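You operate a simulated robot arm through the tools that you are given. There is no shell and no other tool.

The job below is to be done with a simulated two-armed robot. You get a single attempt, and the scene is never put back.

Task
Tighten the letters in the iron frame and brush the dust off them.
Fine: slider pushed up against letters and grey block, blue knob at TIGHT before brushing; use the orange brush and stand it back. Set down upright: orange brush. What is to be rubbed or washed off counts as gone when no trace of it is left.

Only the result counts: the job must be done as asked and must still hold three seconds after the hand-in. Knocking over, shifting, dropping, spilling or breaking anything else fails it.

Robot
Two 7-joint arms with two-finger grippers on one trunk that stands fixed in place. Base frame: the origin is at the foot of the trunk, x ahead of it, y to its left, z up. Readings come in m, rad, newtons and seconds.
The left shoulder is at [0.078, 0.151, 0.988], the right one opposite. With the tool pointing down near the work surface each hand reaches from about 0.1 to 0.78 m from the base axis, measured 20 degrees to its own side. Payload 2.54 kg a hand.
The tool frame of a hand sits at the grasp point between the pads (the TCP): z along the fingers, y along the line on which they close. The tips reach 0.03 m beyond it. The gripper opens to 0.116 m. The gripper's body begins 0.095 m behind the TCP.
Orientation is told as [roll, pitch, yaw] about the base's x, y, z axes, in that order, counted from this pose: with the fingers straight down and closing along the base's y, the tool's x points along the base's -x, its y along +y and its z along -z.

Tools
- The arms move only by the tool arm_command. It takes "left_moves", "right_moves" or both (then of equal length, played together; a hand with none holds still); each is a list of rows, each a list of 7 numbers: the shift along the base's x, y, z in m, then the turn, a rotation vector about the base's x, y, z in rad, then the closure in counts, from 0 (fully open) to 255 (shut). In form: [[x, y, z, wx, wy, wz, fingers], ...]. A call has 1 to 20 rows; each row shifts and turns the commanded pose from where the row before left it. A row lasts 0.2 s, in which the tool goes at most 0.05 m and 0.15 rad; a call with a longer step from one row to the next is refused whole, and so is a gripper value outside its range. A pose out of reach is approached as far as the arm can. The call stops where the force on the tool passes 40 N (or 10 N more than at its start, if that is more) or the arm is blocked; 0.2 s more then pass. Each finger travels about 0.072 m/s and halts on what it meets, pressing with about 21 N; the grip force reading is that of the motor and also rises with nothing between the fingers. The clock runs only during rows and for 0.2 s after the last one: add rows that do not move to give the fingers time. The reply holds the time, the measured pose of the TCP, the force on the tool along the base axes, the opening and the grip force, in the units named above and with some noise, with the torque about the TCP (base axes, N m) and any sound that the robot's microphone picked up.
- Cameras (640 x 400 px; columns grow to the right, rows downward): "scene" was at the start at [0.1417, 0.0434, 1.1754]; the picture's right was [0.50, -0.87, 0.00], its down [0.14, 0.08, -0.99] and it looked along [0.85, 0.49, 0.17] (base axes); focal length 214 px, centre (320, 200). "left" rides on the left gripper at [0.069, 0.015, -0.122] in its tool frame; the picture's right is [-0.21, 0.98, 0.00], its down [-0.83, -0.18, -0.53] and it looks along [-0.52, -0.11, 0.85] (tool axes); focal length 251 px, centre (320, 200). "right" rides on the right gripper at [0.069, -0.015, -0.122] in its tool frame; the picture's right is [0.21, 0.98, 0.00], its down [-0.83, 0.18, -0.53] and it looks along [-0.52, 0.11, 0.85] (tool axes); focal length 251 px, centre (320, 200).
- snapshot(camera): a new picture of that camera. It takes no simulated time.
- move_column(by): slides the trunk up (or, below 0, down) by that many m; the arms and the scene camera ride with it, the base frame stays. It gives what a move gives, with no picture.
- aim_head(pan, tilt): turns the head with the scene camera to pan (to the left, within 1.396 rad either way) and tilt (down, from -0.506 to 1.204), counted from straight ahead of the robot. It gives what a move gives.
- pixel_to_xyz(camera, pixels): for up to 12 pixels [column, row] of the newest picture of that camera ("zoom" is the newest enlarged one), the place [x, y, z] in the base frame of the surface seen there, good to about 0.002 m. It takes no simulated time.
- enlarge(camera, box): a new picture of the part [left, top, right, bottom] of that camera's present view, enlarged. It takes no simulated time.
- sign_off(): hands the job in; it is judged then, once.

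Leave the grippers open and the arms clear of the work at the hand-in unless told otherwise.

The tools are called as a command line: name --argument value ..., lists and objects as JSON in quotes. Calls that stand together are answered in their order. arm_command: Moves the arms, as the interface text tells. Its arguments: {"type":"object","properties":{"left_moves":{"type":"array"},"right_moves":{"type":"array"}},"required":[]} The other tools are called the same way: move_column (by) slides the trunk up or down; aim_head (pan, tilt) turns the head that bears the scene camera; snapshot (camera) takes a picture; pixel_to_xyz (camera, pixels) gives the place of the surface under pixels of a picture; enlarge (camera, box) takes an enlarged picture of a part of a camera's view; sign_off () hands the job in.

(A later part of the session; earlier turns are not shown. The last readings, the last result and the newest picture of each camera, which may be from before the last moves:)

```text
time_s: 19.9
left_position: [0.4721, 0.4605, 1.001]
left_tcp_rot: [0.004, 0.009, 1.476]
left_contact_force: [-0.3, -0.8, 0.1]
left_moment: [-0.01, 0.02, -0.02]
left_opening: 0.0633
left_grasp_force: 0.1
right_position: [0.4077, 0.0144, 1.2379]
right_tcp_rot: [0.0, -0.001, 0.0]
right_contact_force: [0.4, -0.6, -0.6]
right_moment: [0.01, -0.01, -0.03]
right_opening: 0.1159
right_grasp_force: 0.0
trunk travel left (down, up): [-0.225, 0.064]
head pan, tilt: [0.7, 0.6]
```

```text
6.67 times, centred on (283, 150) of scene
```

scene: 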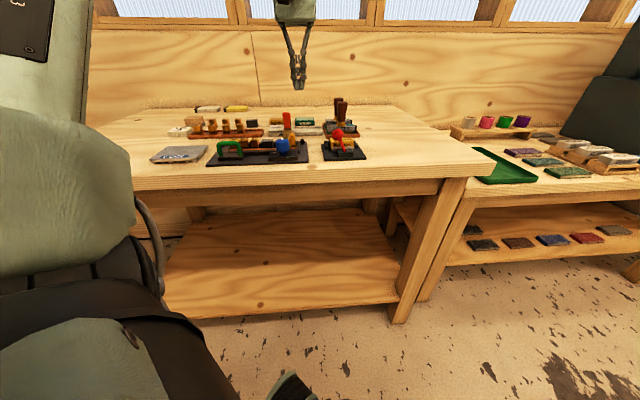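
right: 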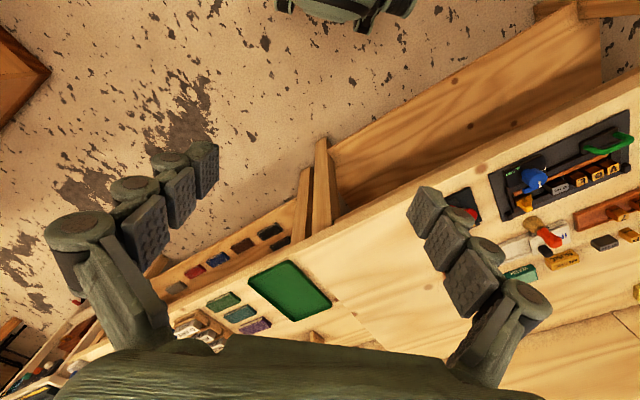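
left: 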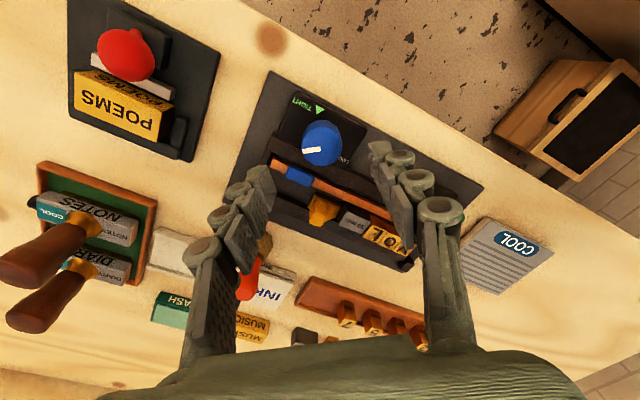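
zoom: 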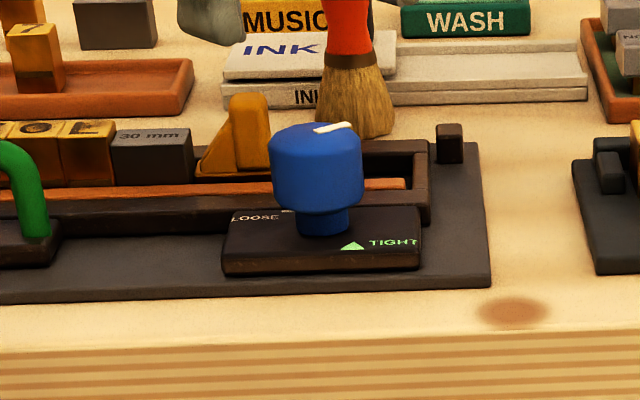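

The pointer is now at about -10° in base axes and needs about 1.5 rad more. The hand is at yaw 1.476, so I'll lower it over the knob and close.

arm_command --left_moves '[[-0.0025, 0, -0.02, -0.004, -0.009, 0, 115], [0, 0, -0.03, 0, 0, 0, 115], [0, 0, -0.015, 0, 0, 0, 115], [0, 0, 0, 0, 0, 0, 115], [0, 0, 0, 0, 0, 0, 255], [0, 0, 0, 0, 0, 0, 255], [0, 0, 0, 0, 0, 0, 255], [0, 0, 0, 0, 0, 0, 255]]'

enlarge --camera "left" --box '[200, 70, 440, 220]'

enlarge --camera "scene" --box '[235, 120, 331, 180]'

```text
time_s: 21.7
left_position: [0.4705, 0.4601, 0.9364]
left_tcp_rot: [-0.004, 0.013, 1.474]
left_contact_force: [9.6, -0.7, -0.1]
left_moment: [-0.14, -0.32, -0.02]
left_opening: 0.0324
left_grasp_force: 45.1
right_position: [0.4099, 0.0152, 1.2375]
right_tcp_rot: [0.003, -0.001, -0.001]
right_contact_force: [0.1, -0.4, 0.2]
right_moment: [0.0, -0.01, -0.02]
right_opening: 0.1161
right_grasp_force: 0.1
trunk travel left (down, up): [-0.225, 0.064]
head pan, tilt: [0.7, 0.6]
```

```text
2.67 times, centred on (320, 145) of left
```

zoom: 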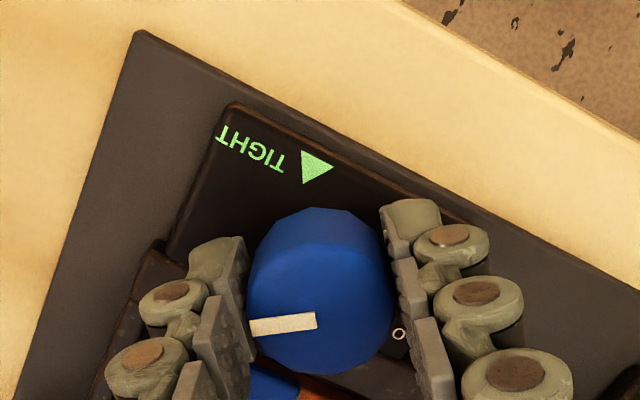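

```text
6.67 times, centred on (283, 150) of scene
```

zoom: 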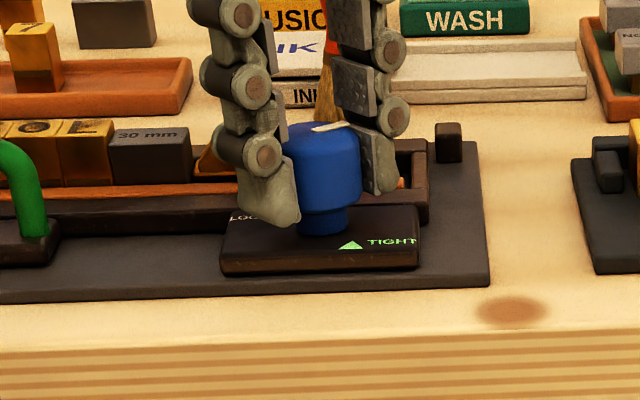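

Gripped, with a 10 N side force in x, so I'll shift +1.5 mm to relieve it. Then I'll turn clockwise another 1.2 rad.

arm_command --left_moves '[[0.0015, 0, 0, 0, 0, 0, 255], [0, 0, 0, 0, 0, -0.1, 255], [0, 0, 0, 0, 0, -0.1, 255], [0, 0, 0, 0, 0, -0.1, 255], [0, 0, 0, 0, 0, -0.1, 255], [0, 0, 0, 0, 0, -0.1, 255], [0, 0, 0, 0, 0, -0.1, 255], [0, 0, 0, 0, 0, -0.1, 255], [0, 0, 0, 0, 0, -0.1, 255], [0, 0, 0, 0, 0, -0.1, 255], [0, 0, 0, 0, 0, -0.1, 255], [0, 0, 0, 0, 0, -0.1, 255], [0, 0, 0, 0, 0, -0.1, 255]]'

enlarge --camera "left" --box '[200, 70, 440, 220]'

enlarge --camera "scene" --box '[235, 120, 331, 180]'

```text
time_s: 24.5
left_position: [0.4697, 0.4613, 0.936]
left_tcp_rot: [0.0, 0.014, 0.273]
left_contact_force: [-16.4, 2.6, -1.4]
left_moment: [0.06, 0.3, 0.0]
left_opening: 0.0324
left_grasp_force: 44.8
right_position: [0.4057, 0.0157, 1.2386]
right_tcp_rot: [0.003, -0.001, 0.0]
right_contact_force: [-0.2, -0.5, 0.0]
right_moment: [-0.01, 0.01, 0.02]
right_opening: 0.1161
right_grasp_force: 0.1
trunk travel left (down, up): [-0.225, 0.064]
head pan, tilt: [0.7, 0.6]
```

```text
2.67 times, centred on (320, 145) of left
```

zoom: 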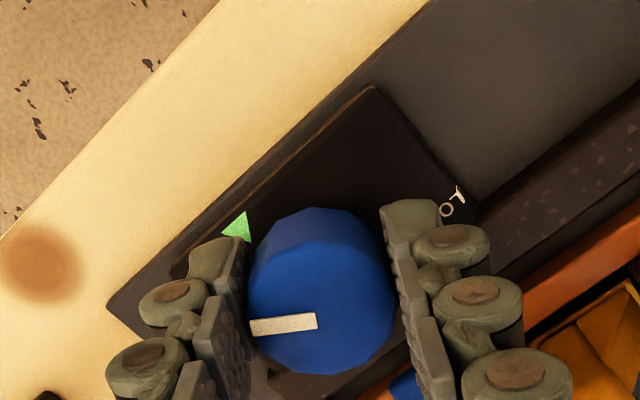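

```text
6.67 times, centred on (283, 150) of scene
```

zoom: 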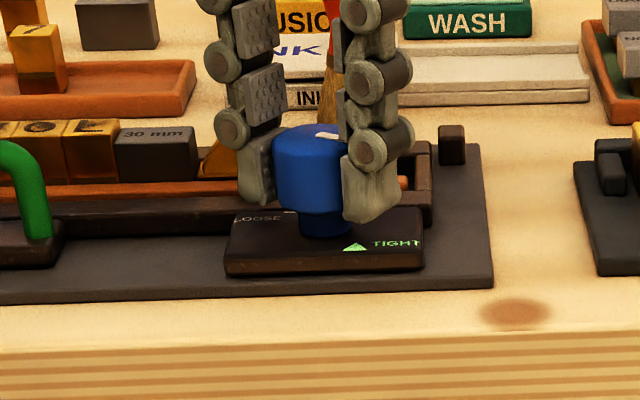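

The knob has turned along with the hand and the pointer should be about 18° short of the triangle. I'll relieve the x force by 2 mm and turn 0.3 rad more in small steps.

arm_command --left_moves '[[-0.002, 0, 0, 0, 0, 0, 255], [0, 0, 0, 0, 0, -0.06, 255], [0, 0, 0, 0, 0, -0.06, 255], [0, 0, 0, 0, 0, -0.06, 255], [0, 0, 0, 0, 0, -0.06, 255], [0, 0, 0, 0, 0, -0.06, 255]]'

enlarge --camera "left" --box '[200, 70, 440, 220]'

enlarge --camera "scene" --box '[251, 130, 315, 170]'

```text
time_s: 25.9
left_position: [0.4683, 0.462, 0.9364]
left_tcp_rot: [-0.004, 0.012, -0.027]
left_contact_force: [-4.6, 4.8, -0.7]
left_moment: [0.19, -0.02, 0.04]
left_opening: 0.0327
left_grasp_force: 44.9
right_position: [0.407, 0.0159, 1.2403]
right_tcp_rot: [0.0, -0.004, 0.0]
right_contact_force: [-0.3, 0.3, -0.1]
right_moment: [0.0, -0.01, 0.01]
right_opening: 0.1162
right_grasp_force: 0.1
trunk travel left (down, up): [-0.225, 0.064]
head pan, tilt: [0.7, 0.6]
```

```text
2.67 times, centred on (320, 145) of left
```

zoom: 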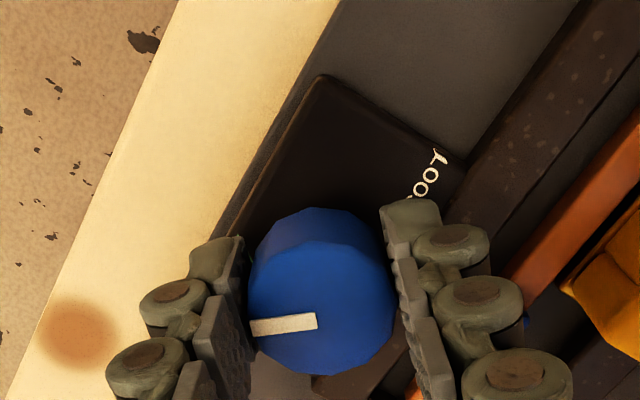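

```text
10.00 times, centred on (283, 150) of scene
```

zoom: 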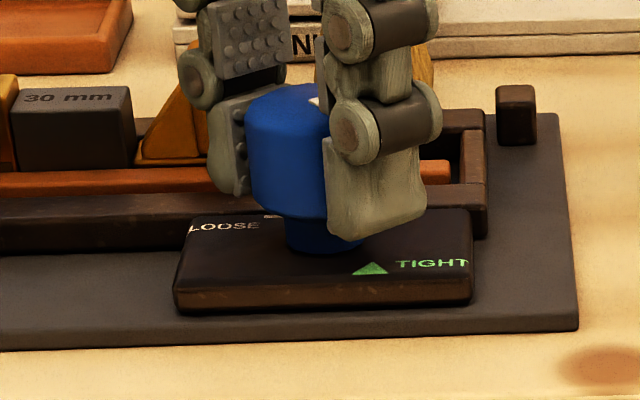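

No stop felt yet. I'll release, lift and swing back to yaw 0.78 to look at where the pointer stands relative to the triangle.

arm_command --left_moves '[[0, 0, 0, 0, 0, 0, 130], [0, 0, 0, 0, 0, 0, 115], [0, 0, 0, 0, 0, 0, 115], [0, 0, 0.03, 0, 0, 0, 115], [0, 0, 0.04, 0, 0, 0, 115], [0, 0, 0, 0, 0, 0.14, 115], [0, 0, 0, 0, 0, 0.14, 115], [0, 0, 0, 0, 0, 0.14, 115], [0, 0, 0, 0, 0, 0.14, 115], [0, 0, 0, 0, 0, 0.14, 115], [0, 0, 0, 0, 0, 0.14, 115]]'

enlarge --camera "left" --box '[272, 100, 368, 160]'

enlarge --camera "scene" --box '[251, 130, 315, 170]'

```text
time_s: 28.3
left_position: [0.4696, 0.4606, 1.0059]
left_tcp_rot: [-0.005, 0.012, 0.815]
left_contact_force: [0.0, 0.9, -0.6]
left_moment: [0.03, 0.0, 0.01]
left_opening: 0.0636
left_grasp_force: 0.0
right_position: [0.4076, 0.015, 1.2382]
right_tcp_rot: [0.002, 0.001, 0.0]
right_contact_force: [-0.1, 0.6, -0.9]
right_moment: [0.02, 0.02, -0.02]
right_opening: 0.1162
right_grasp_force: 0.1
trunk travel left (down, up): [-0.225, 0.064]
head pan, tilt: [0.7, 0.6]
```

```text
6.67 times, centred on (320, 130) of left
```

zoom: 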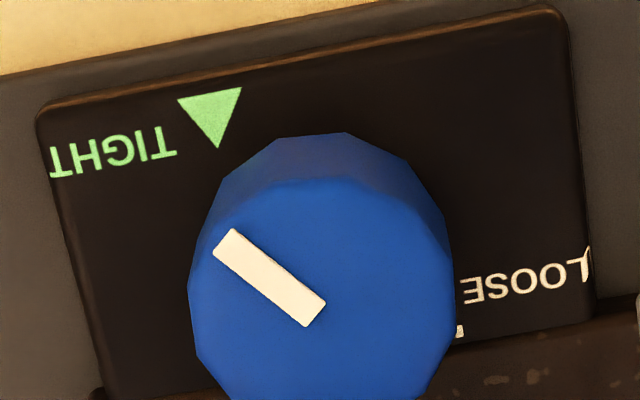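

```text
10.00 times, centred on (283, 150) of scene
```

zoom: 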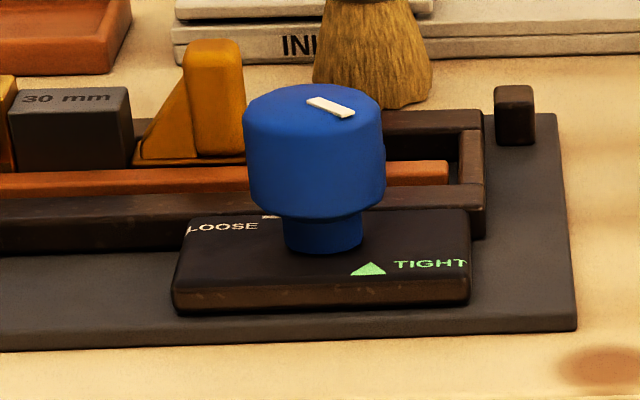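

The pointer is still short of the triangle. I'll measure its direction and the triangle's.

enlarge --camera "left" --box '[272, 100, 368, 160]'

pixel_to_xyz --camera "zoom" --pixels '[[312, 310], [230, 245], [218, 145], [208, 115], [238, 91], [182, 100], [195, 300], [448, 270], [325, 185], [300, 390], [460, 332], [265, 275]]'

```text
6.67 times, centred on (320, 130) of left
```

zoom: 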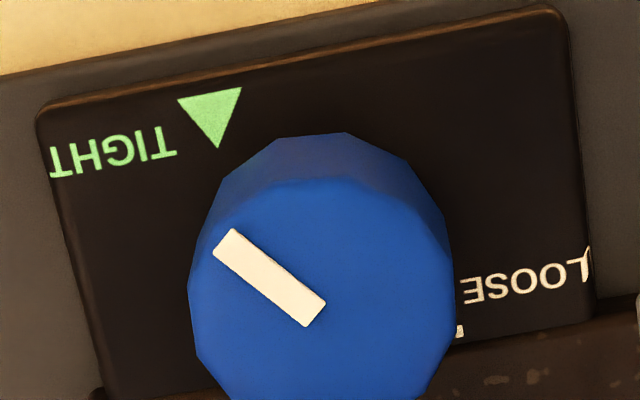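

```text
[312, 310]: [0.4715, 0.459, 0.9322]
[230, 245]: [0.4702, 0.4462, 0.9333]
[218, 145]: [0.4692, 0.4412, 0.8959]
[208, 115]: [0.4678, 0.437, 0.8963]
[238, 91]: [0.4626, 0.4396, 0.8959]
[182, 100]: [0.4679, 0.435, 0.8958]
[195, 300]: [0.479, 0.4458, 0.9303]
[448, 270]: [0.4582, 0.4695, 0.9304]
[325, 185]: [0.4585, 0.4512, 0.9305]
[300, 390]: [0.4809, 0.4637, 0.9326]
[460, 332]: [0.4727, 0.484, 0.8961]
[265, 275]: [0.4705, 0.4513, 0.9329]
```

The measured pointer direction is about -96° and the triangle about -97° to -102°, within parallax error. I'll raise and tilt the hand so its camera looks straight down on the knob for a parallax-free check.

arm_command --left_moves '[[0, 0, 0.04, 0, 0, 0, 115], [0, 0, 0.04, 0, 0, 0, 115], [0, 0, 0, -0.0763, 0.1173, 0, 60], [0, 0, 0, -0.0763, 0.1173, 0, 60], [0, 0, 0, -0.0763, 0.1173, 0, 60], [0, 0, 0, -0.0763, 0.1173, 0, 60]]'

snapshot --camera "left"

```text
time_s: 29.7
left_position: [0.4348, 0.444, 1.0452]
left_tcp_rot: [0.128, 0.513, 0.856]
left_contact_force: [0.5, -0.1, 0.0]
left_moment: [0.04, 0.01, -0.03]
left_opening: 0.0887
left_grasp_force: 0.1
left hand out of reach, approached as far as the arm can: row 5, 6
right_position: [0.4083, 0.0133, 1.238]
right_tcp_rot: [0.002, -0.001, -0.001]
right_contact_force: [-0.4, 0.9, 0.4]
right_moment: [0.07, 0.02, -0.01]
right_opening: 0.1159
right_grasp_force: 0.0
trunk travel left (down, up): [-0.225, 0.064]
head pan, tilt: [0.7, 0.6]
```

```text
taken
```

left: 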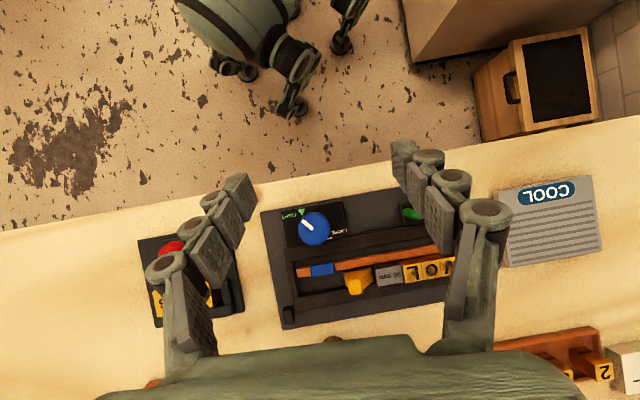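

I now have a near-vertical view, with the knob at (314,227). I'll enlarge it.

enlarge --camera "left" --box '[272, 197, 360, 252]'

pixel_to_xyz --camera "zoom" --pixels '[[200, 145], [220, 80]]'

```text
7.27 times, centred on (316, 224) of left
```

zoom: 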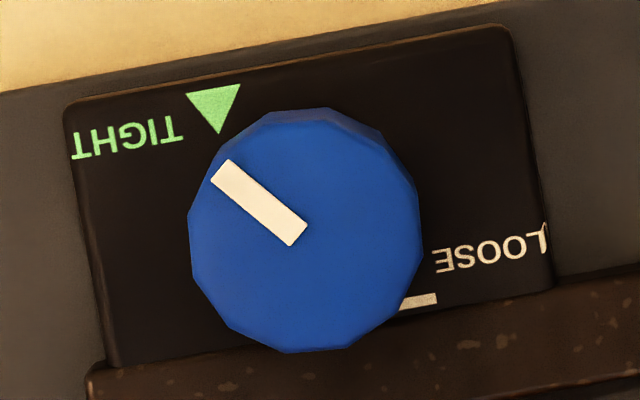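

```text
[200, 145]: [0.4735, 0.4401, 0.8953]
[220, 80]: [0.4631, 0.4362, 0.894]
```

In this near-overhead view the pointer is at about -51° in frame axes, and the triangle looks between -52° and -62°. I'll measure more points to fix the knob centre.

pixel_to_xyz --camera "zoom" --pixels '[[193, 235], [418, 235], [305, 345], [305, 130], [219, 128], [192, 96], [237, 88], [216, 106], [420, 300], [434, 299], [224, 172], [297, 237]]'

enlarge --camera "left" --box '[292, 205, 340, 235]'

```text
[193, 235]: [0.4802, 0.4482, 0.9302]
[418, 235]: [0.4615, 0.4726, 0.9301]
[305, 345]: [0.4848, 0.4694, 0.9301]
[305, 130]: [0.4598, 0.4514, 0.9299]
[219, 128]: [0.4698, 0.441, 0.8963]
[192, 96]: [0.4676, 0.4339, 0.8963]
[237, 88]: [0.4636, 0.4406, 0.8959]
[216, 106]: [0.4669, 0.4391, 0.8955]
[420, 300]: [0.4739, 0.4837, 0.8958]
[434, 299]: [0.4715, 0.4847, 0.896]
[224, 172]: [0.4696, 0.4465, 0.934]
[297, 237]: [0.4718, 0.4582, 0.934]
```

```text
13.33 times, centred on (316, 220) of left
```

zoom: 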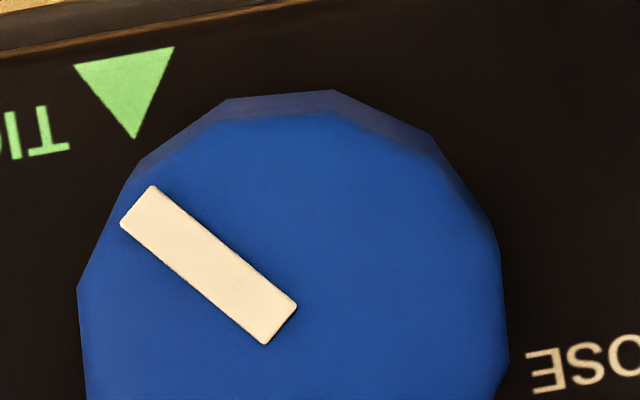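

Measured this way, the pointer (-98° to -101°) is within a few degrees of the triangle (-102°). I'll regrip and turn a bit further, feeling for an end stop. First I'll undo the tilt.

arm_command --left_moves '[[0, 0, 0, 0.0763, -0.1173, 0, 115], [0, 0, 0, 0.0763, -0.1173, 0, 115], [0, 0, 0, 0.0763, -0.1173, 0, 115], [0, 0, 0, 0.0763, -0.1173, 0, 115], [0, 0, -0.03, 0, 0, 0, 115], [0, 0, -0.03, 0, 0, 0, 115], [0, 0, -0.02, 0, 0, 0, 115], [0, 0, 0, 0, 0, 0, 115]]'

```text
time_s: 31.5
left_position: [0.4347, 0.445, 0.9651]
left_tcp_rot: [-0.003, 0.015, 0.813]
left_contact_force: [-0.3, -0.3, 0.1]
left_moment: [-0.01, 0.0, 0.03]
left_opening: 0.0637
left_grasp_force: 0.2
right_position: [0.4083, 0.0148, 1.2381]
right_tcp_rot: [0.002, -0.002, 0.0]
right_contact_force: [-0.2, -0.1, -0.8]
right_moment: [-0.01, 0.02, 0.0]
right_opening: 0.116
right_grasp_force: 0.1
trunk travel left (down, up): [-0.225, 0.064]
head pan, tilt: [0.7, 0.6]
```

The position reset to the measured pose, 35 mm off the knob. I'll raise, shift over the knob to (0.4694,0.4608), lower and close again.

arm_command --left_moves '[[0, 0, 0.03, 0, 0, 0, 115], [0.0347, 0.0158, 0, 0, 0, 0, 115], [0, 0, -0.02, 0, 0, 0, 115], [0, 0, -0.03, 0, 0, 0, 115], [0, 0, -0.0095, 0, 0, 0, 115], [0, 0, 0, 0, 0, 0, 255], [0, 0, 0, 0, 0, 0, 255], [0, 0, 0, 0, 0, 0, 255], [0, 0, 0, 0, 0, 0, 255]]'

enlarge --camera "left" --box '[200, 70, 440, 220]'

```text
time_s: 33.5
left_position: [0.4699, 0.4591, 0.9353]
left_tcp_rot: [-0.004, 0.015, 0.814]
left_contact_force: [-0.3, 3.1, 0.4]
left_moment: [0.21, -0.03, 0.04]
left_opening: 0.0327
left_grasp_force: 44.4
right_position: [0.407, 0.0142, 1.2377]
right_tcp_rot: [0.002, 0.002, 0.001]
right_contact_force: [0.7, 0.1, 0.3]
right_moment: [-0.02, -0.03, 0.02]
right_opening: 0.116
right_grasp_force: 0.1
trunk travel left (down, up): [-0.225, 0.064]
head pan, tilt: [0.7, 0.6]
```

```text
2.67 times, centred on (320, 145) of left
```

zoom: 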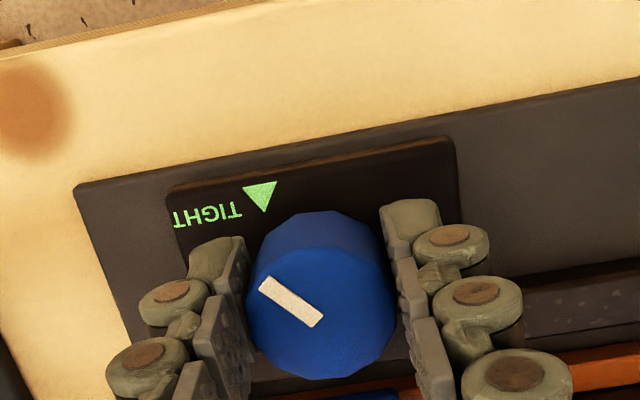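

Gripped again. I'll turn 0.1 rad further clockwise in two small steps and check the torque.

arm_command --left_moves '[[0, 0, 0, 0, 0, -0.05, 255], [0, 0, 0, 0, 0, -0.05, 255]]'

enlarge --camera "left" --box '[200, 70, 440, 220]'

```text
time_s: 34.1
left_position: [0.4685, 0.46, 0.9341]
left_tcp_rot: [-0.003, 0.014, 0.713]
left_contact_force: [-0.3, 3.2, -0.8]
left_moment: [0.15, -0.08, 0.04]
left_opening: 0.0325
left_grasp_force: 45.0
right_position: [0.4083, 0.0146, 1.2385]
right_tcp_rot: [0.001, 0.001, 0.001]
right_contact_force: [0.2, 0.4, -0.6]
right_moment: [0.0, -0.02, 0.0]
right_opening: 0.1158
right_grasp_force: 0.1
trunk travel left (down, up): [-0.225, 0.064]
head pan, tilt: [0.7, 0.6]
```

```text
2.67 times, centred on (320, 145) of left
```

zoom: 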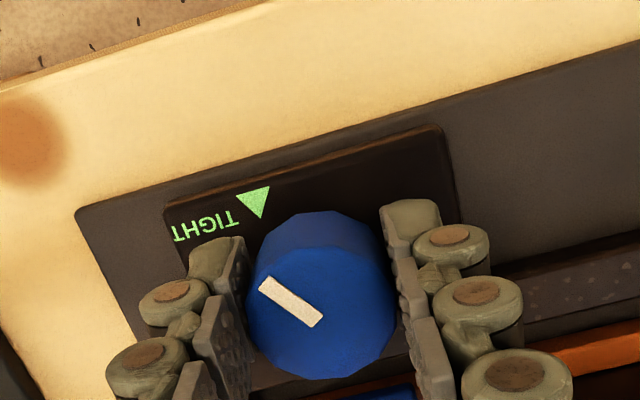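

Still no stop and the torque is low. I'll probe another 0.1 rad for a stop; I can turn it back if none appears.

arm_command --left_moves '[[0, 0, 0, 0, 0, -0.05, 255], [0, 0, 0, 0, 0, -0.05, 255]]'

enlarge --camera "left" --box '[200, 70, 440, 220]'

```text
time_s: 34.7
left_position: [0.4686, 0.4605, 0.935]
left_tcp_rot: [-0.003, 0.016, 0.616]
left_contact_force: [-0.6, 2.4, -1.4]
left_moment: [0.16, -0.23, 0.5]
left_opening: 0.0326
left_grasp_force: 44.9
right_position: [0.4066, 0.0146, 1.2381]
right_tcp_rot: [0.001, -0.001, -0.001]
right_contact_force: [0.6, 0.1, -0.5]
right_moment: [-0.01, 0.02, 0.02]
right_opening: 0.1159
right_grasp_force: 0.1
trunk travel left (down, up): [-0.225, 0.064]
head pan, tilt: [0.7, 0.6]
```

```text
2.67 times, centred on (320, 145) of left
```

zoom: 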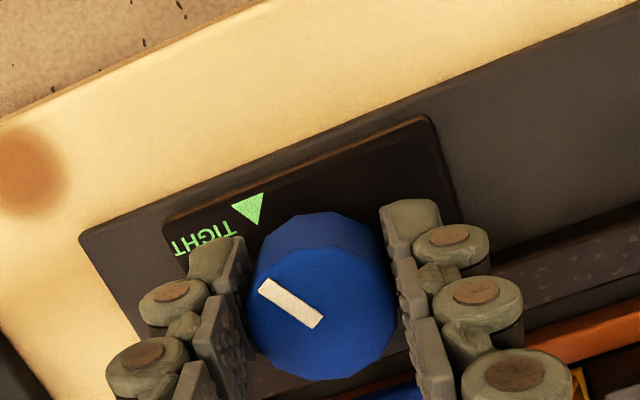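

The torque about z jumped to 0.5 N·m, which suggests the end stop. I'll nudge 0.03 rad more to confirm.

arm_command --left_moves '[[0, 0, 0, 0, 0, -0.03, 255], [0, 0, 0, 0, 0, 0, 255]]'

```text
time_s: 35.3
left_position: [0.4695, 0.4604, 0.9356]
left_tcp_rot: [-0.004, 0.016, 0.583]
left_contact_force: [-4.7, 1.1, -2.1]
left_moment: [0.06, 0.06, 0.38]
left_opening: 0.0324
left_grasp_force: 45.1
right_position: [0.4062, 0.0144, 1.239]
right_tcp_rot: [0.001, -0.002, 0.0]
right_contact_force: [0.1, -1.1, -0.5]
right_moment: [-0.04, -0.02, 0.0]
right_opening: 0.1163
right_grasp_force: 0.0
trunk travel left (down, up): [-0.225, 0.064]
head pan, tilt: [0.7, 0.6]
```

The torque stays up at about 0.4 N·m, so the knob is at its end stop. I'll release, lift and look.

arm_command --left_moves '[[0, 0, 0, 0, 0, 0.01, 200], [0, 0, 0, 0, 0, 0, 115], [0, 0, 0, 0, 0, 0, 115], [0, 0, 0, 0, 0, 0, 115], [0, 0, 0.03, 0, 0, 0, 115], [0, 0, 0.04, 0, 0, 0, 115], [0, 0, 0.03, 0, 0, 0.1, 115], [0, 0, 0, 0, 0, 0.1, 115]]'

enlarge --camera "left" --box '[260, 90, 380, 165]'

enlarge --camera "scene" --box '[220, 120, 316, 180]'

snapshot --camera "left"

```text
time_s: 37.1
left_position: [0.4698, 0.4594, 1.0353]
left_tcp_rot: [-0.004, 0.013, 0.797]
left_contact_force: [-0.6, 0.0, 0.7]
left_moment: [0.05, -0.03, -0.01]
left_opening: 0.0636
left_grasp_force: 0.2
right_position: [0.4068, 0.0149, 1.238]
right_tcp_rot: [0.002, 0.001, 0.0]
right_contact_force: [0.2, -0.9, 0.5]
right_moment: [0.01, 0.01, 0.01]
right_opening: 0.1159
right_grasp_force: 0.1
trunk travel left (down, up): [-0.225, 0.064]
head pan, tilt: [0.7, 0.6]
```

```text
5.33 times, centred on (320, 128) of left
```

zoom: 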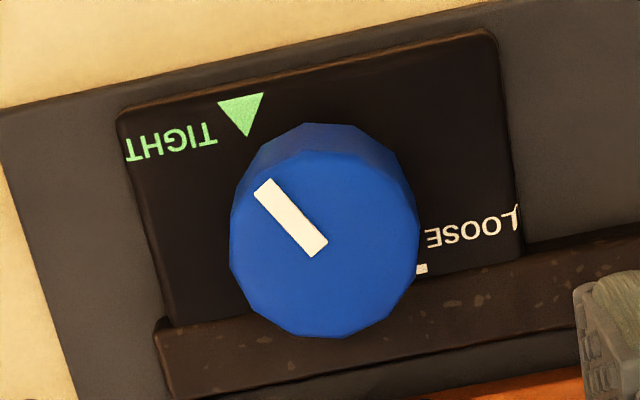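

```text
6.67 times, centred on (268, 150) of scene
```

zoom: 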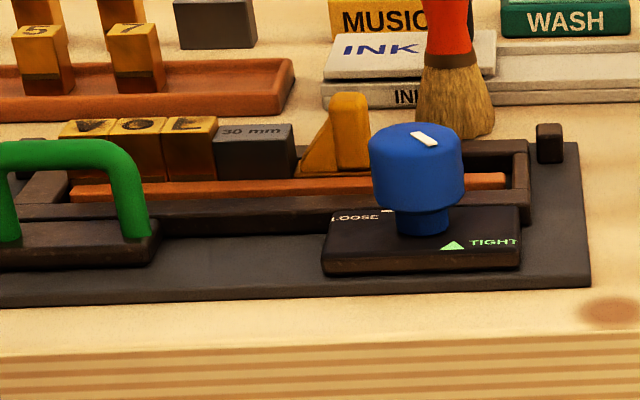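

```text
taken
```

left: 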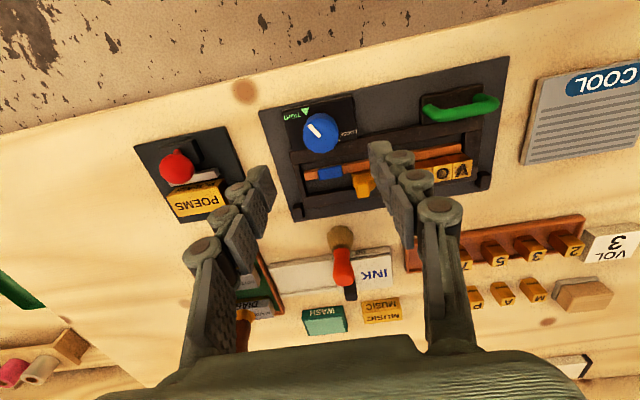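

The knob is at its stop, pointing at the triangle, and the slider still touches the grey block. Next is the brush, so I'll enlarge it in both cameras.

enlarge --camera "left" --box '[270, 210, 430, 310]'

pixel_to_xyz --camera "zoom" --pixels '[[290, 270], [290, 200], [250, 260], [330, 260], [280, 85], [240, 100], [325, 100], [280, 160], [180, 220], [330, 340], [380, 200], [420, 370]]'

enlarge --camera "scene" --box '[250, 95, 330, 145]'

pixel_to_xyz --camera "zoom" --pixels '[[295, 150], [270, 330], [330, 330], [295, 250], [250, 150], [320, 150], [300, 330], [295, 200]]'

```text
4.00 times, centred on (350, 260) of left
```

zoom: 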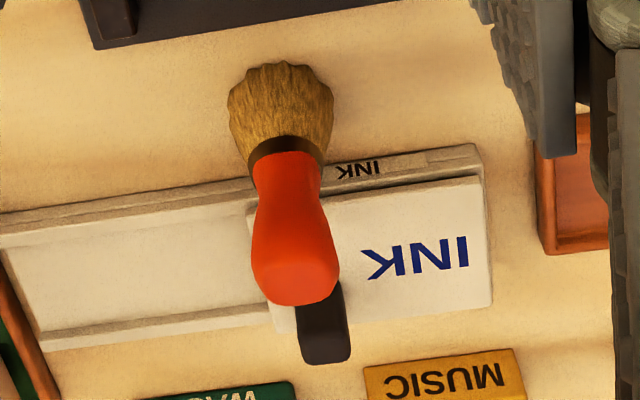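

```text
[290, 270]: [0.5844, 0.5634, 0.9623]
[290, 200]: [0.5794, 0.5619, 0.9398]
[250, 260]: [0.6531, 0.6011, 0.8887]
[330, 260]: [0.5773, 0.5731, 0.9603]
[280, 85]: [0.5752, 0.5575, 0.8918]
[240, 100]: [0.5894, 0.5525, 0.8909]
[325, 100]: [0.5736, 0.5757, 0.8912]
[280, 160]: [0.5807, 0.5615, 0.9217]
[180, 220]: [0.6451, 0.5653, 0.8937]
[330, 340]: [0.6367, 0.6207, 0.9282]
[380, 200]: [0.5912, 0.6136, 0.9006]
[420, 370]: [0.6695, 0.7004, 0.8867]
```

```text
8.00 times, centred on (290, 120) of scene
```

zoom: 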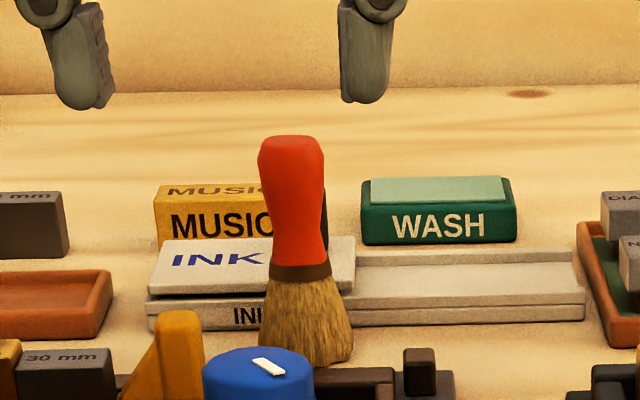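

```text
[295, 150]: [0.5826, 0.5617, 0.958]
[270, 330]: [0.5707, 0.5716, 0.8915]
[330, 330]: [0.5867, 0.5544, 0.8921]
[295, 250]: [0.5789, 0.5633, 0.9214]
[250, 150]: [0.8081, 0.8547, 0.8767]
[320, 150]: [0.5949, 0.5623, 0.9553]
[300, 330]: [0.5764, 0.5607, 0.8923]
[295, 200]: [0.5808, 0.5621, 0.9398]
```

The brush axis is near (0.588,0.5715), with the handle top at z 0.962 and the bristles on the bench. I'll move the open hand above it along the diagonal.

arm_command --left_moves '[[0.03, 0.028, 0, 0, 0, 0, 115], [0.03, 0.028, 0, 0, 0, 0, 115], [0.03, 0.028, 0, 0, 0, 0, 115], [0.0282, 0.028, 0, 0, 0, 0, 115], [0, 0, 0, 0, 0, 0, 115]]'

snapshot --camera "left"

enlarge --camera "scene" --box '[240, 70, 368, 150]'

```text
time_s: 38.3
left_position: [0.5876, 0.572, 1.0354]
left_tcp_rot: [-0.004, 0.014, 0.792]
left_contact_force: [-0.9, 0.5, -0.7]
left_moment: [0.02, 0.05, 0.01]
left_opening: 0.0635
left_grasp_force: 0.1
right_position: [0.4069, 0.0158, 1.2385]
right_tcp_rot: [0.002, -0.003, 0.0]
right_contact_force: [0.6, 0.6, -0.2]
right_moment: [0.01, -0.02, -0.03]
right_opening: 0.1157
right_grasp_force: 0.1
trunk travel left (down, up): [-0.225, 0.064]
head pan, tilt: [0.7, 0.6]
```

```text
taken
```

left: 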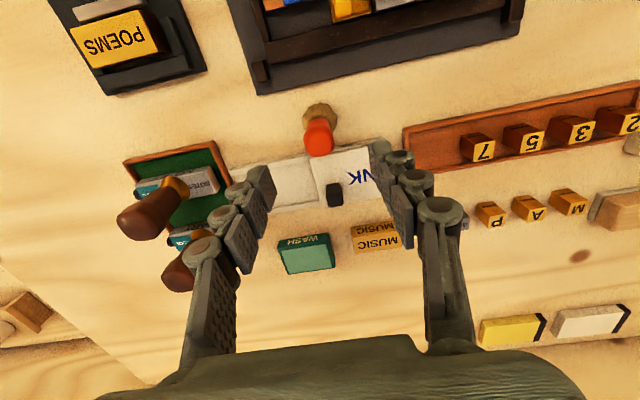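

```text
5.00 times, centred on (304, 110) of scene
```

zoom: 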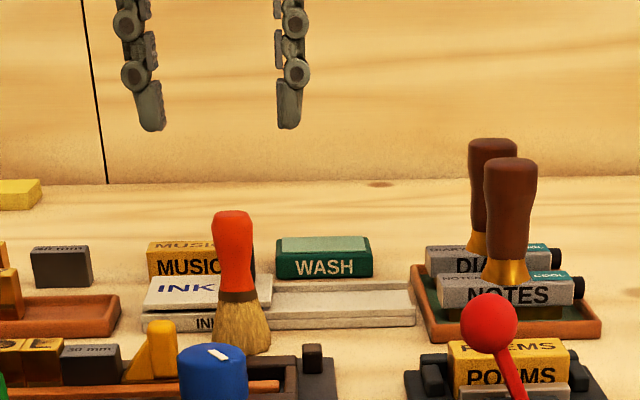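

Both views show the brush nearly centred between the fingers. I'll lower to TCP z about 0.953, so the tips sit around the handle above the ferrule.

arm_command --left_moves '[[0.0007, -0.0007, -0.03, 0, 0, 0, 115], [0, 0, -0.03, 0, 0, 0, 115], [0, 0, -0.022, 0, 0, 0, 115], [0, 0, 0, 0, 0, 0, 115]]'

enlarge --camera "left" --box '[200, 60, 440, 210]'

enlarge --camera "scene" --box '[240, 80, 336, 140]'

```text
time_s: 39.3
left_position: [0.5876, 0.5715, 0.9536]
left_tcp_rot: [-0.005, 0.013, 0.793]
left_contact_force: [0.1, 0.4, 0.5]
left_moment: [-0.02, 0.01, 0.0]
left_opening: 0.0636
left_grasp_force: 0.0
right_position: [0.4072, 0.0152, 1.2382]
right_tcp_rot: [0.004, -0.002, -0.001]
right_contact_force: [-0.6, 0.0, -0.2]
right_moment: [-0.02, -0.02, -0.01]
right_opening: 0.1161
right_grasp_force: 0.1
trunk travel left (down, up): [-0.225, 0.064]
head pan, tilt: [0.7, 0.6]
```

```text
2.67 times, centred on (320, 135) of left
```

zoom: 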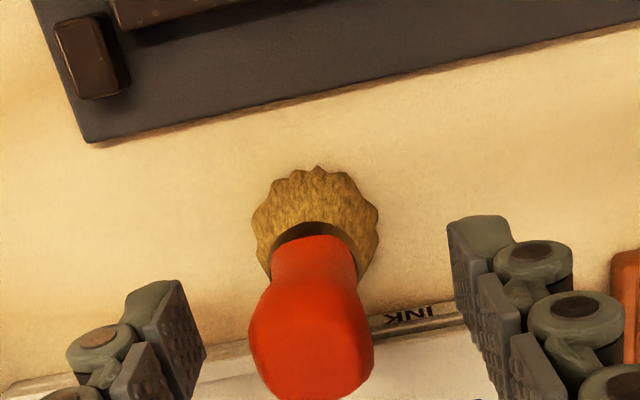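

```text
6.67 times, centred on (288, 110) of scene
```

zoom: 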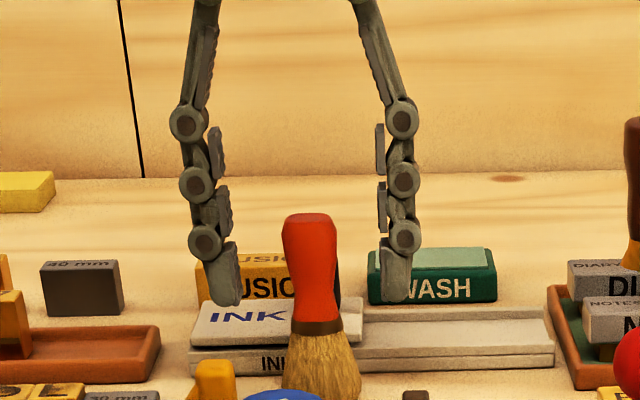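

The tips flank the handle, but the top face suggests the hand is a few mm too far out. I'll shift it (-0.002,-0.0035) and then close on the handle.

arm_command --left_moves '[[-0.0021, -0.0035, 0, 0, 0, 0, 115], [0, 0, 0, 0, 0, 0, 150], [0, 0, 0, 0, 0, 0, 180], [0, 0, 0, 0, 0, 0, 210], [0, 0, 0, 0, 0, 0, 255], [0, 0, 0, 0, 0, 0, 255]]'

enlarge --camera "left" --box '[200, 60, 440, 210]'

enlarge --camera "scene" --box '[240, 80, 336, 140]'

```text
time_s: 40.7
left_position: [0.5862, 0.5683, 0.9529]
left_tcp_rot: [-0.003, 0.015, 0.794]
left_contact_force: [0.3, -1.0, -0.3]
left_moment: [-0.01, 0.01, 0.01]
left_opening: 0.0243
left_grasp_force: 20.9
right_position: [0.4079, 0.0156, 1.2375]
right_tcp_rot: [0.004, -0.001, 0.0]
right_contact_force: [-0.2, 0.5, -0.1]
right_moment: [-0.03, -0.02, 0.0]
right_opening: 0.116
right_grasp_force: 0.0
trunk travel left (down, up): [-0.225, 0.064]
head pan, tilt: [0.7, 0.6]
```

```text
2.67 times, centred on (320, 135) of left
```

zoom: 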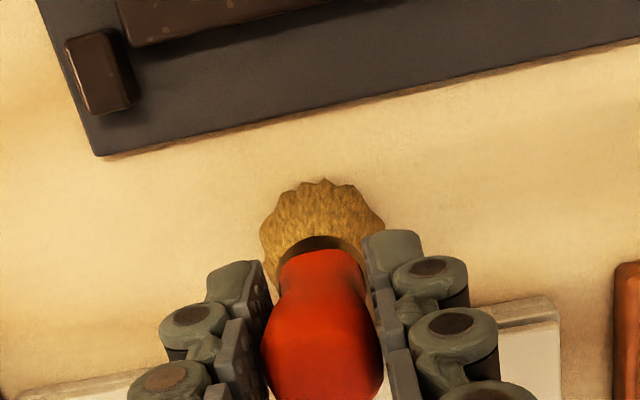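

```text
6.67 times, centred on (288, 110) of scene
```

zoom: 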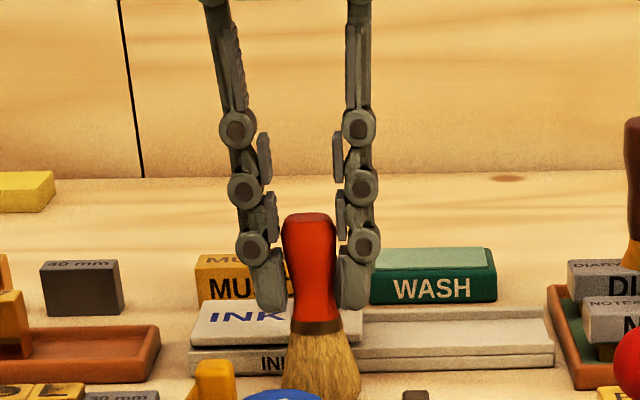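

The handle is gripped (0.0243 m, 21 N) and the brush hasn't moved; I note the set-down pose (0.5862,0.5683,0.953). I'll lift it 0.07 m.

arm_command --left_moves '[[0, 0, 0.01, 0, 0, 0, 255], [0, 0, 0.03, 0, 0, 0, 255], [0, 0, 0.03, 0, 0, 0, 255], [0, 0, 0, 0, 0, 0, 255]]'

snapshot --camera "left"

enlarge --camera "scene" --box '[240, 80, 336, 140]'

```text
time_s: 41.7
left_position: [0.5859, 0.5679, 1.0239]
left_tcp_rot: [-0.005, 0.014, 0.793]
left_contact_force: [-0.7, 0.1, -0.4]
left_moment: [0.03, -0.01, 0.03]
left_opening: 0.0243
left_grasp_force: 20.9
right_position: [0.4073, 0.0151, 1.2391]
right_tcp_rot: [0.002, -0.001, 0.0]
right_contact_force: [1.0, -0.3, -0.4]
right_moment: [-0.01, 0.01, 0.05]
right_opening: 0.116
right_grasp_force: 0.2
trunk travel left (down, up): [-0.225, 0.064]
head pan, tilt: [0.7, 0.6]
```

```text
taken
```

left: 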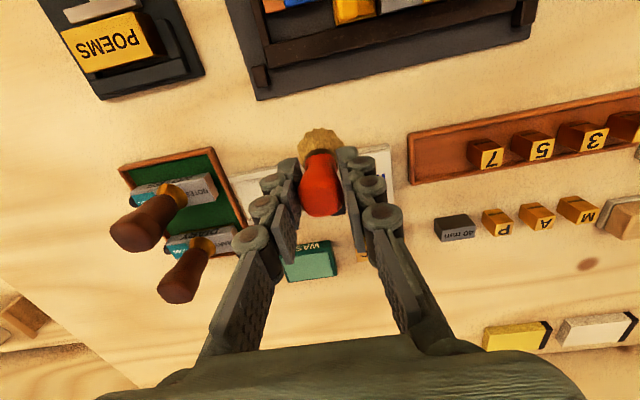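

```text
6.67 times, centred on (288, 110) of scene
```

zoom: 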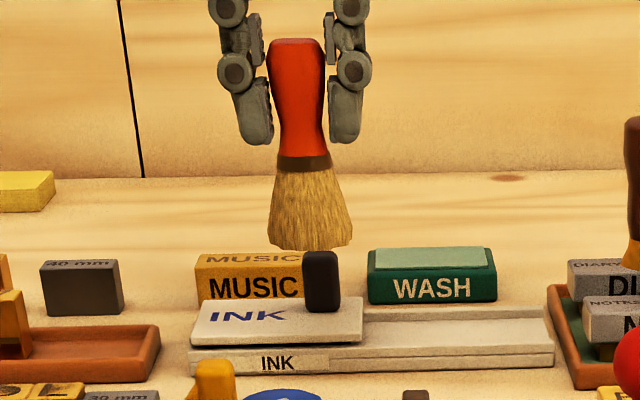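

The brush hangs straight in the hand. I'll carry it over the grey block to (0.460,0.564), staying at z 1.024.

arm_command --left_moves '[[-0.0315, -0.001, 0, 0, 0, 0, 255], [-0.0315, -0.001, 0, 0, 0, 0, 255], [-0.0315, -0.001, 0, 0, 0, 0, 255], [-0.0315, -0.001, 0, 0, 0, 0, 255], [0, 0, 0, 0, 0, 0, 255]]'

snapshot --camera "left"

enlarge --camera "scene" --box '[200, 90, 312, 160]'

```text
time_s: 42.9
left_position: [0.4607, 0.5648, 1.0226]
left_tcp_rot: [-0.004, 0.012, 0.794]
left_contact_force: [0.4, 0.3, -1.1]
left_moment: [-0.02, 0.01, 0.01]
left_opening: 0.0241
left_grasp_force: 20.6
right_position: [0.4075, 0.0156, 1.2381]
right_tcp_rot: [0.002, 0.0, 0.001]
right_contact_force: [0.2, -0.2, 0.3]
right_moment: [-0.01, -0.03, 0.0]
right_opening: 0.1159
right_grasp_force: 0.1
trunk travel left (down, up): [-0.225, 0.064]
head pan, tilt: [0.7, 0.6]
```

```text
taken
```

left: 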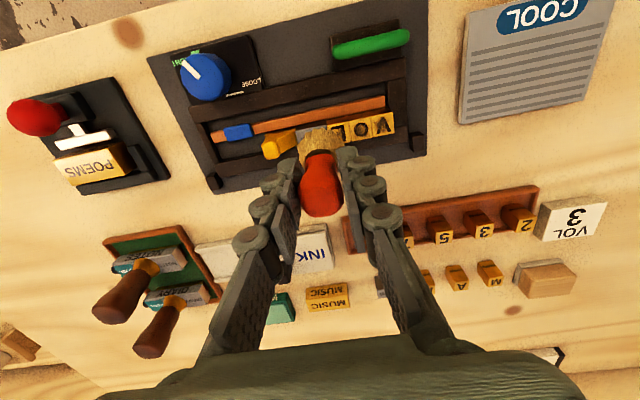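

```text
5.71 times, centred on (256, 125) of scene
```

zoom: 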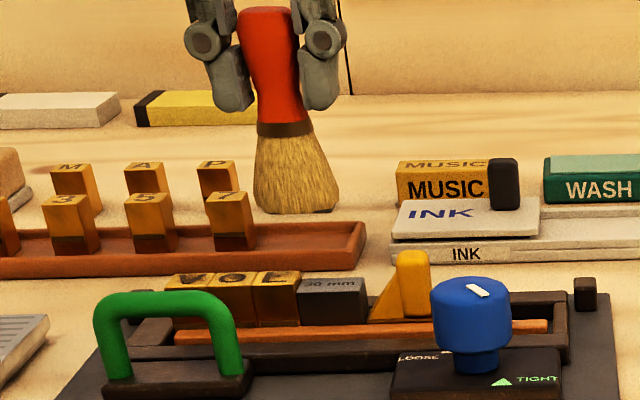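

The brush is over the grey block and clear of the peg and knob. I'll lower in small steps towards the contact height of about 0.9925.

arm_command --left_moves '[[0, 0, -0.02, 0, 0, 0, 255], [0, 0, -0.006, 0, 0, 0, 255], [0, 0, -0.003, 0, 0, 0, 255], [0, 0, 0, 0, 0, 0, 255]]'

enlarge --camera "scene" --box '[210, 100, 306, 160]'

```text
time_s: 43.9
left_position: [0.4595, 0.5625, 0.9939]
left_tcp_rot: [-0.003, 0.013, 0.794]
left_contact_force: [-0.2, -0.8, -1.6]
left_moment: [-0.01, -0.02, 0.01]
left_opening: 0.0245
left_grasp_force: 21.2
right_position: [0.4071, 0.0155, 1.2389]
right_tcp_rot: [0.001, 0.0, -0.001]
right_contact_force: [0.7, -0.2, -0.4]
right_moment: [-0.02, 0.0, -0.01]
right_opening: 0.1159
right_grasp_force: 0.0
trunk travel left (down, up): [-0.225, 0.064]
head pan, tilt: [0.7, 0.6]
```

```text
6.67 times, centred on (258, 130) of scene
```

zoom: 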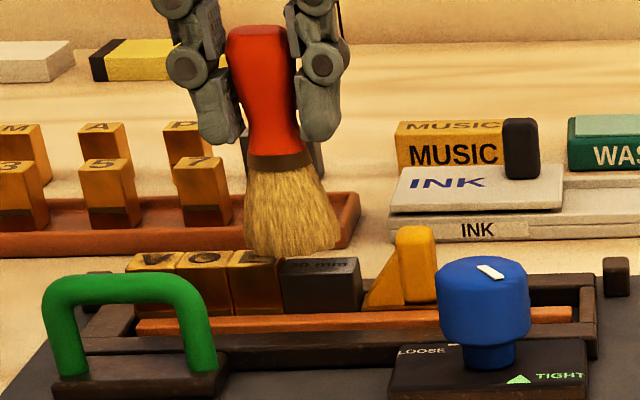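

The bristle bottoms appear close to the block's far edge or slightly above it. I'll check with the wrist camera.

enlarge --camera "left" --box '[220, 60, 460, 210]'

pixel_to_xyz --camera "zoom" --pixels '[[280, 200], [260, 180], [300, 180], [340, 200]]'

enlarge --camera "scene" --box '[225, 115, 273, 145]'

pixel_to_xyz --camera "zoom" --pixels '[[290, 240], [250, 240], [340, 240], [290, 262], [300, 290], [200, 280], [290, 225]]'

```text
2.67 times, centred on (340, 135) of left
```

zoom: 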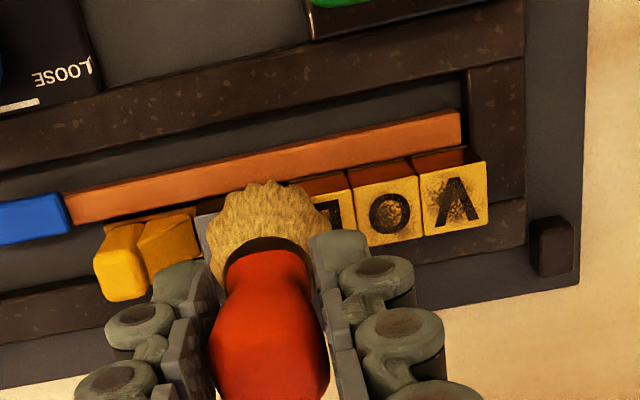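

```text
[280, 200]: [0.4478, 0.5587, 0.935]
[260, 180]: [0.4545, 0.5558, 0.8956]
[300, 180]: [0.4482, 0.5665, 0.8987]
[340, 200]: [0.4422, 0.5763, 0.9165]
```

```text
13.33 times, centred on (249, 130) of scene
```

zoom: 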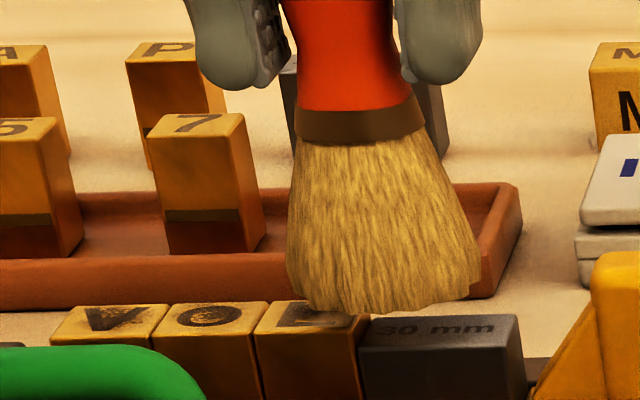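

```text
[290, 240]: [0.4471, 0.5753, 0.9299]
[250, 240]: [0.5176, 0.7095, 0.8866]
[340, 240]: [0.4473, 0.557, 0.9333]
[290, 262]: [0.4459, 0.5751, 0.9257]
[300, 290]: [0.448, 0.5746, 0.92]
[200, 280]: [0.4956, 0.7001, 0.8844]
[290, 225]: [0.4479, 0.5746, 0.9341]
```

The bristle bottom appears a few mm above the tops. I'll lower 2 mm at a time while watching the z force.

arm_command --left_moves '[[0, 0, -0.002, 0, 0, 0, 255], [0, 0, -0.002, 0, 0, 0, 255], [0, 0, 0, 0, 0, 0, 255]]'

enlarge --camera "scene" --box '[225, 115, 273, 145]'

```text
time_s: 44.7
left_position: [0.4607, 0.564, 0.9901]
left_tcp_rot: [-0.003, 0.013, 0.795]
left_contact_force: [-0.6, 0.0, -0.3]
left_moment: [0.01, -0.01, -0.01]
left_opening: 0.0241
left_grasp_force: 21.3
right_position: [0.4087, 0.015, 1.2377]
right_tcp_rot: [0.004, 0.0, -0.001]
right_contact_force: [0.3, 0.8, 0.0]
right_moment: [-0.01, 0.0, 0.02]
right_opening: 0.1161
right_grasp_force: 0.1
trunk travel left (down, up): [-0.225, 0.064]
head pan, tilt: [0.7, 0.6]
```

```text
13.33 times, centred on (249, 130) of scene
```

zoom: 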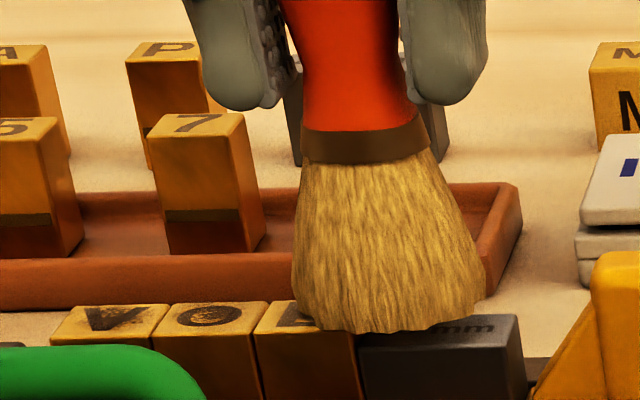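

There's no force yet, so the bristles are soft or just touching. I'll sweep slowly along (-0.707,+0.707) over L, O and V by 0.07 m and look for dust coming off.

arm_command --left_moves '[[-0.00707, 0.00707, 0, 0, 0, 0, 255], [-0.00707, 0.00707, 0, 0, 0, 0, 255], [-0.00707, 0.00707, 0, 0, 0, 0, 255], [-0.00707, 0.00707, 0, 0, 0, 0, 255], [-0.00707, 0.00707, 0, 0, 0, 0, 255], [-0.00707, 0.00707, 0, 0, 0, 0, 255], [-0.00707, 0.00707, 0, 0, 0, 0, 255]]'

enlarge --camera "scene" --box '[205, 110, 269, 150]'

enlarge --camera "left" --box '[160, 60, 400, 210]'

```text
time_s: 46.3
left_position: [0.4103, 0.614, 0.9902]
left_tcp_rot: [-0.003, 0.014, 0.797]
left_contact_force: [-0.5, 0.0, -0.8]
left_moment: [0.0, -0.01, 0.0]
left_opening: 0.0241
left_grasp_force: 21.0
right_position: [0.4085, 0.0148, 1.2383]
right_tcp_rot: [0.003, 0.0, -0.001]
right_contact_force: [-0.2, 0.7, -1.2]
right_moment: [0.0, 0.01, -0.02]
right_opening: 0.1161
right_grasp_force: 0.1
trunk travel left (down, up): [-0.225, 0.064]
head pan, tilt: [0.7, 0.6]
```

```text
10.00 times, centred on (237, 130) of scene
```

zoom: 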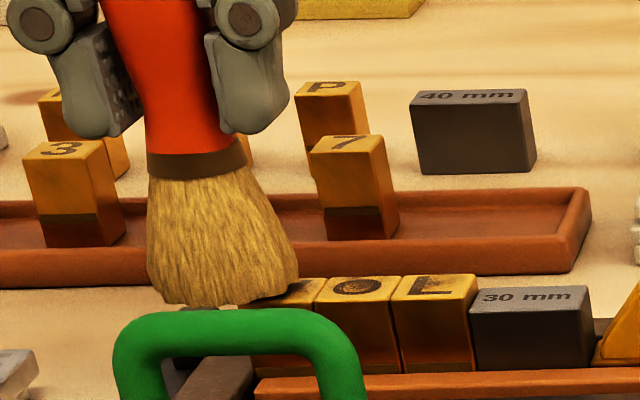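

```text
2.67 times, centred on (280, 135) of left
```

zoom: 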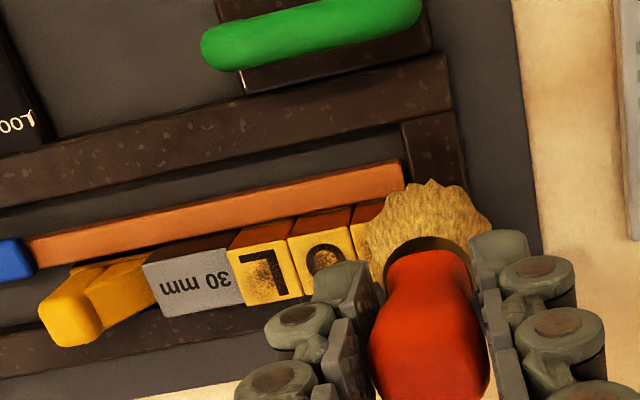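

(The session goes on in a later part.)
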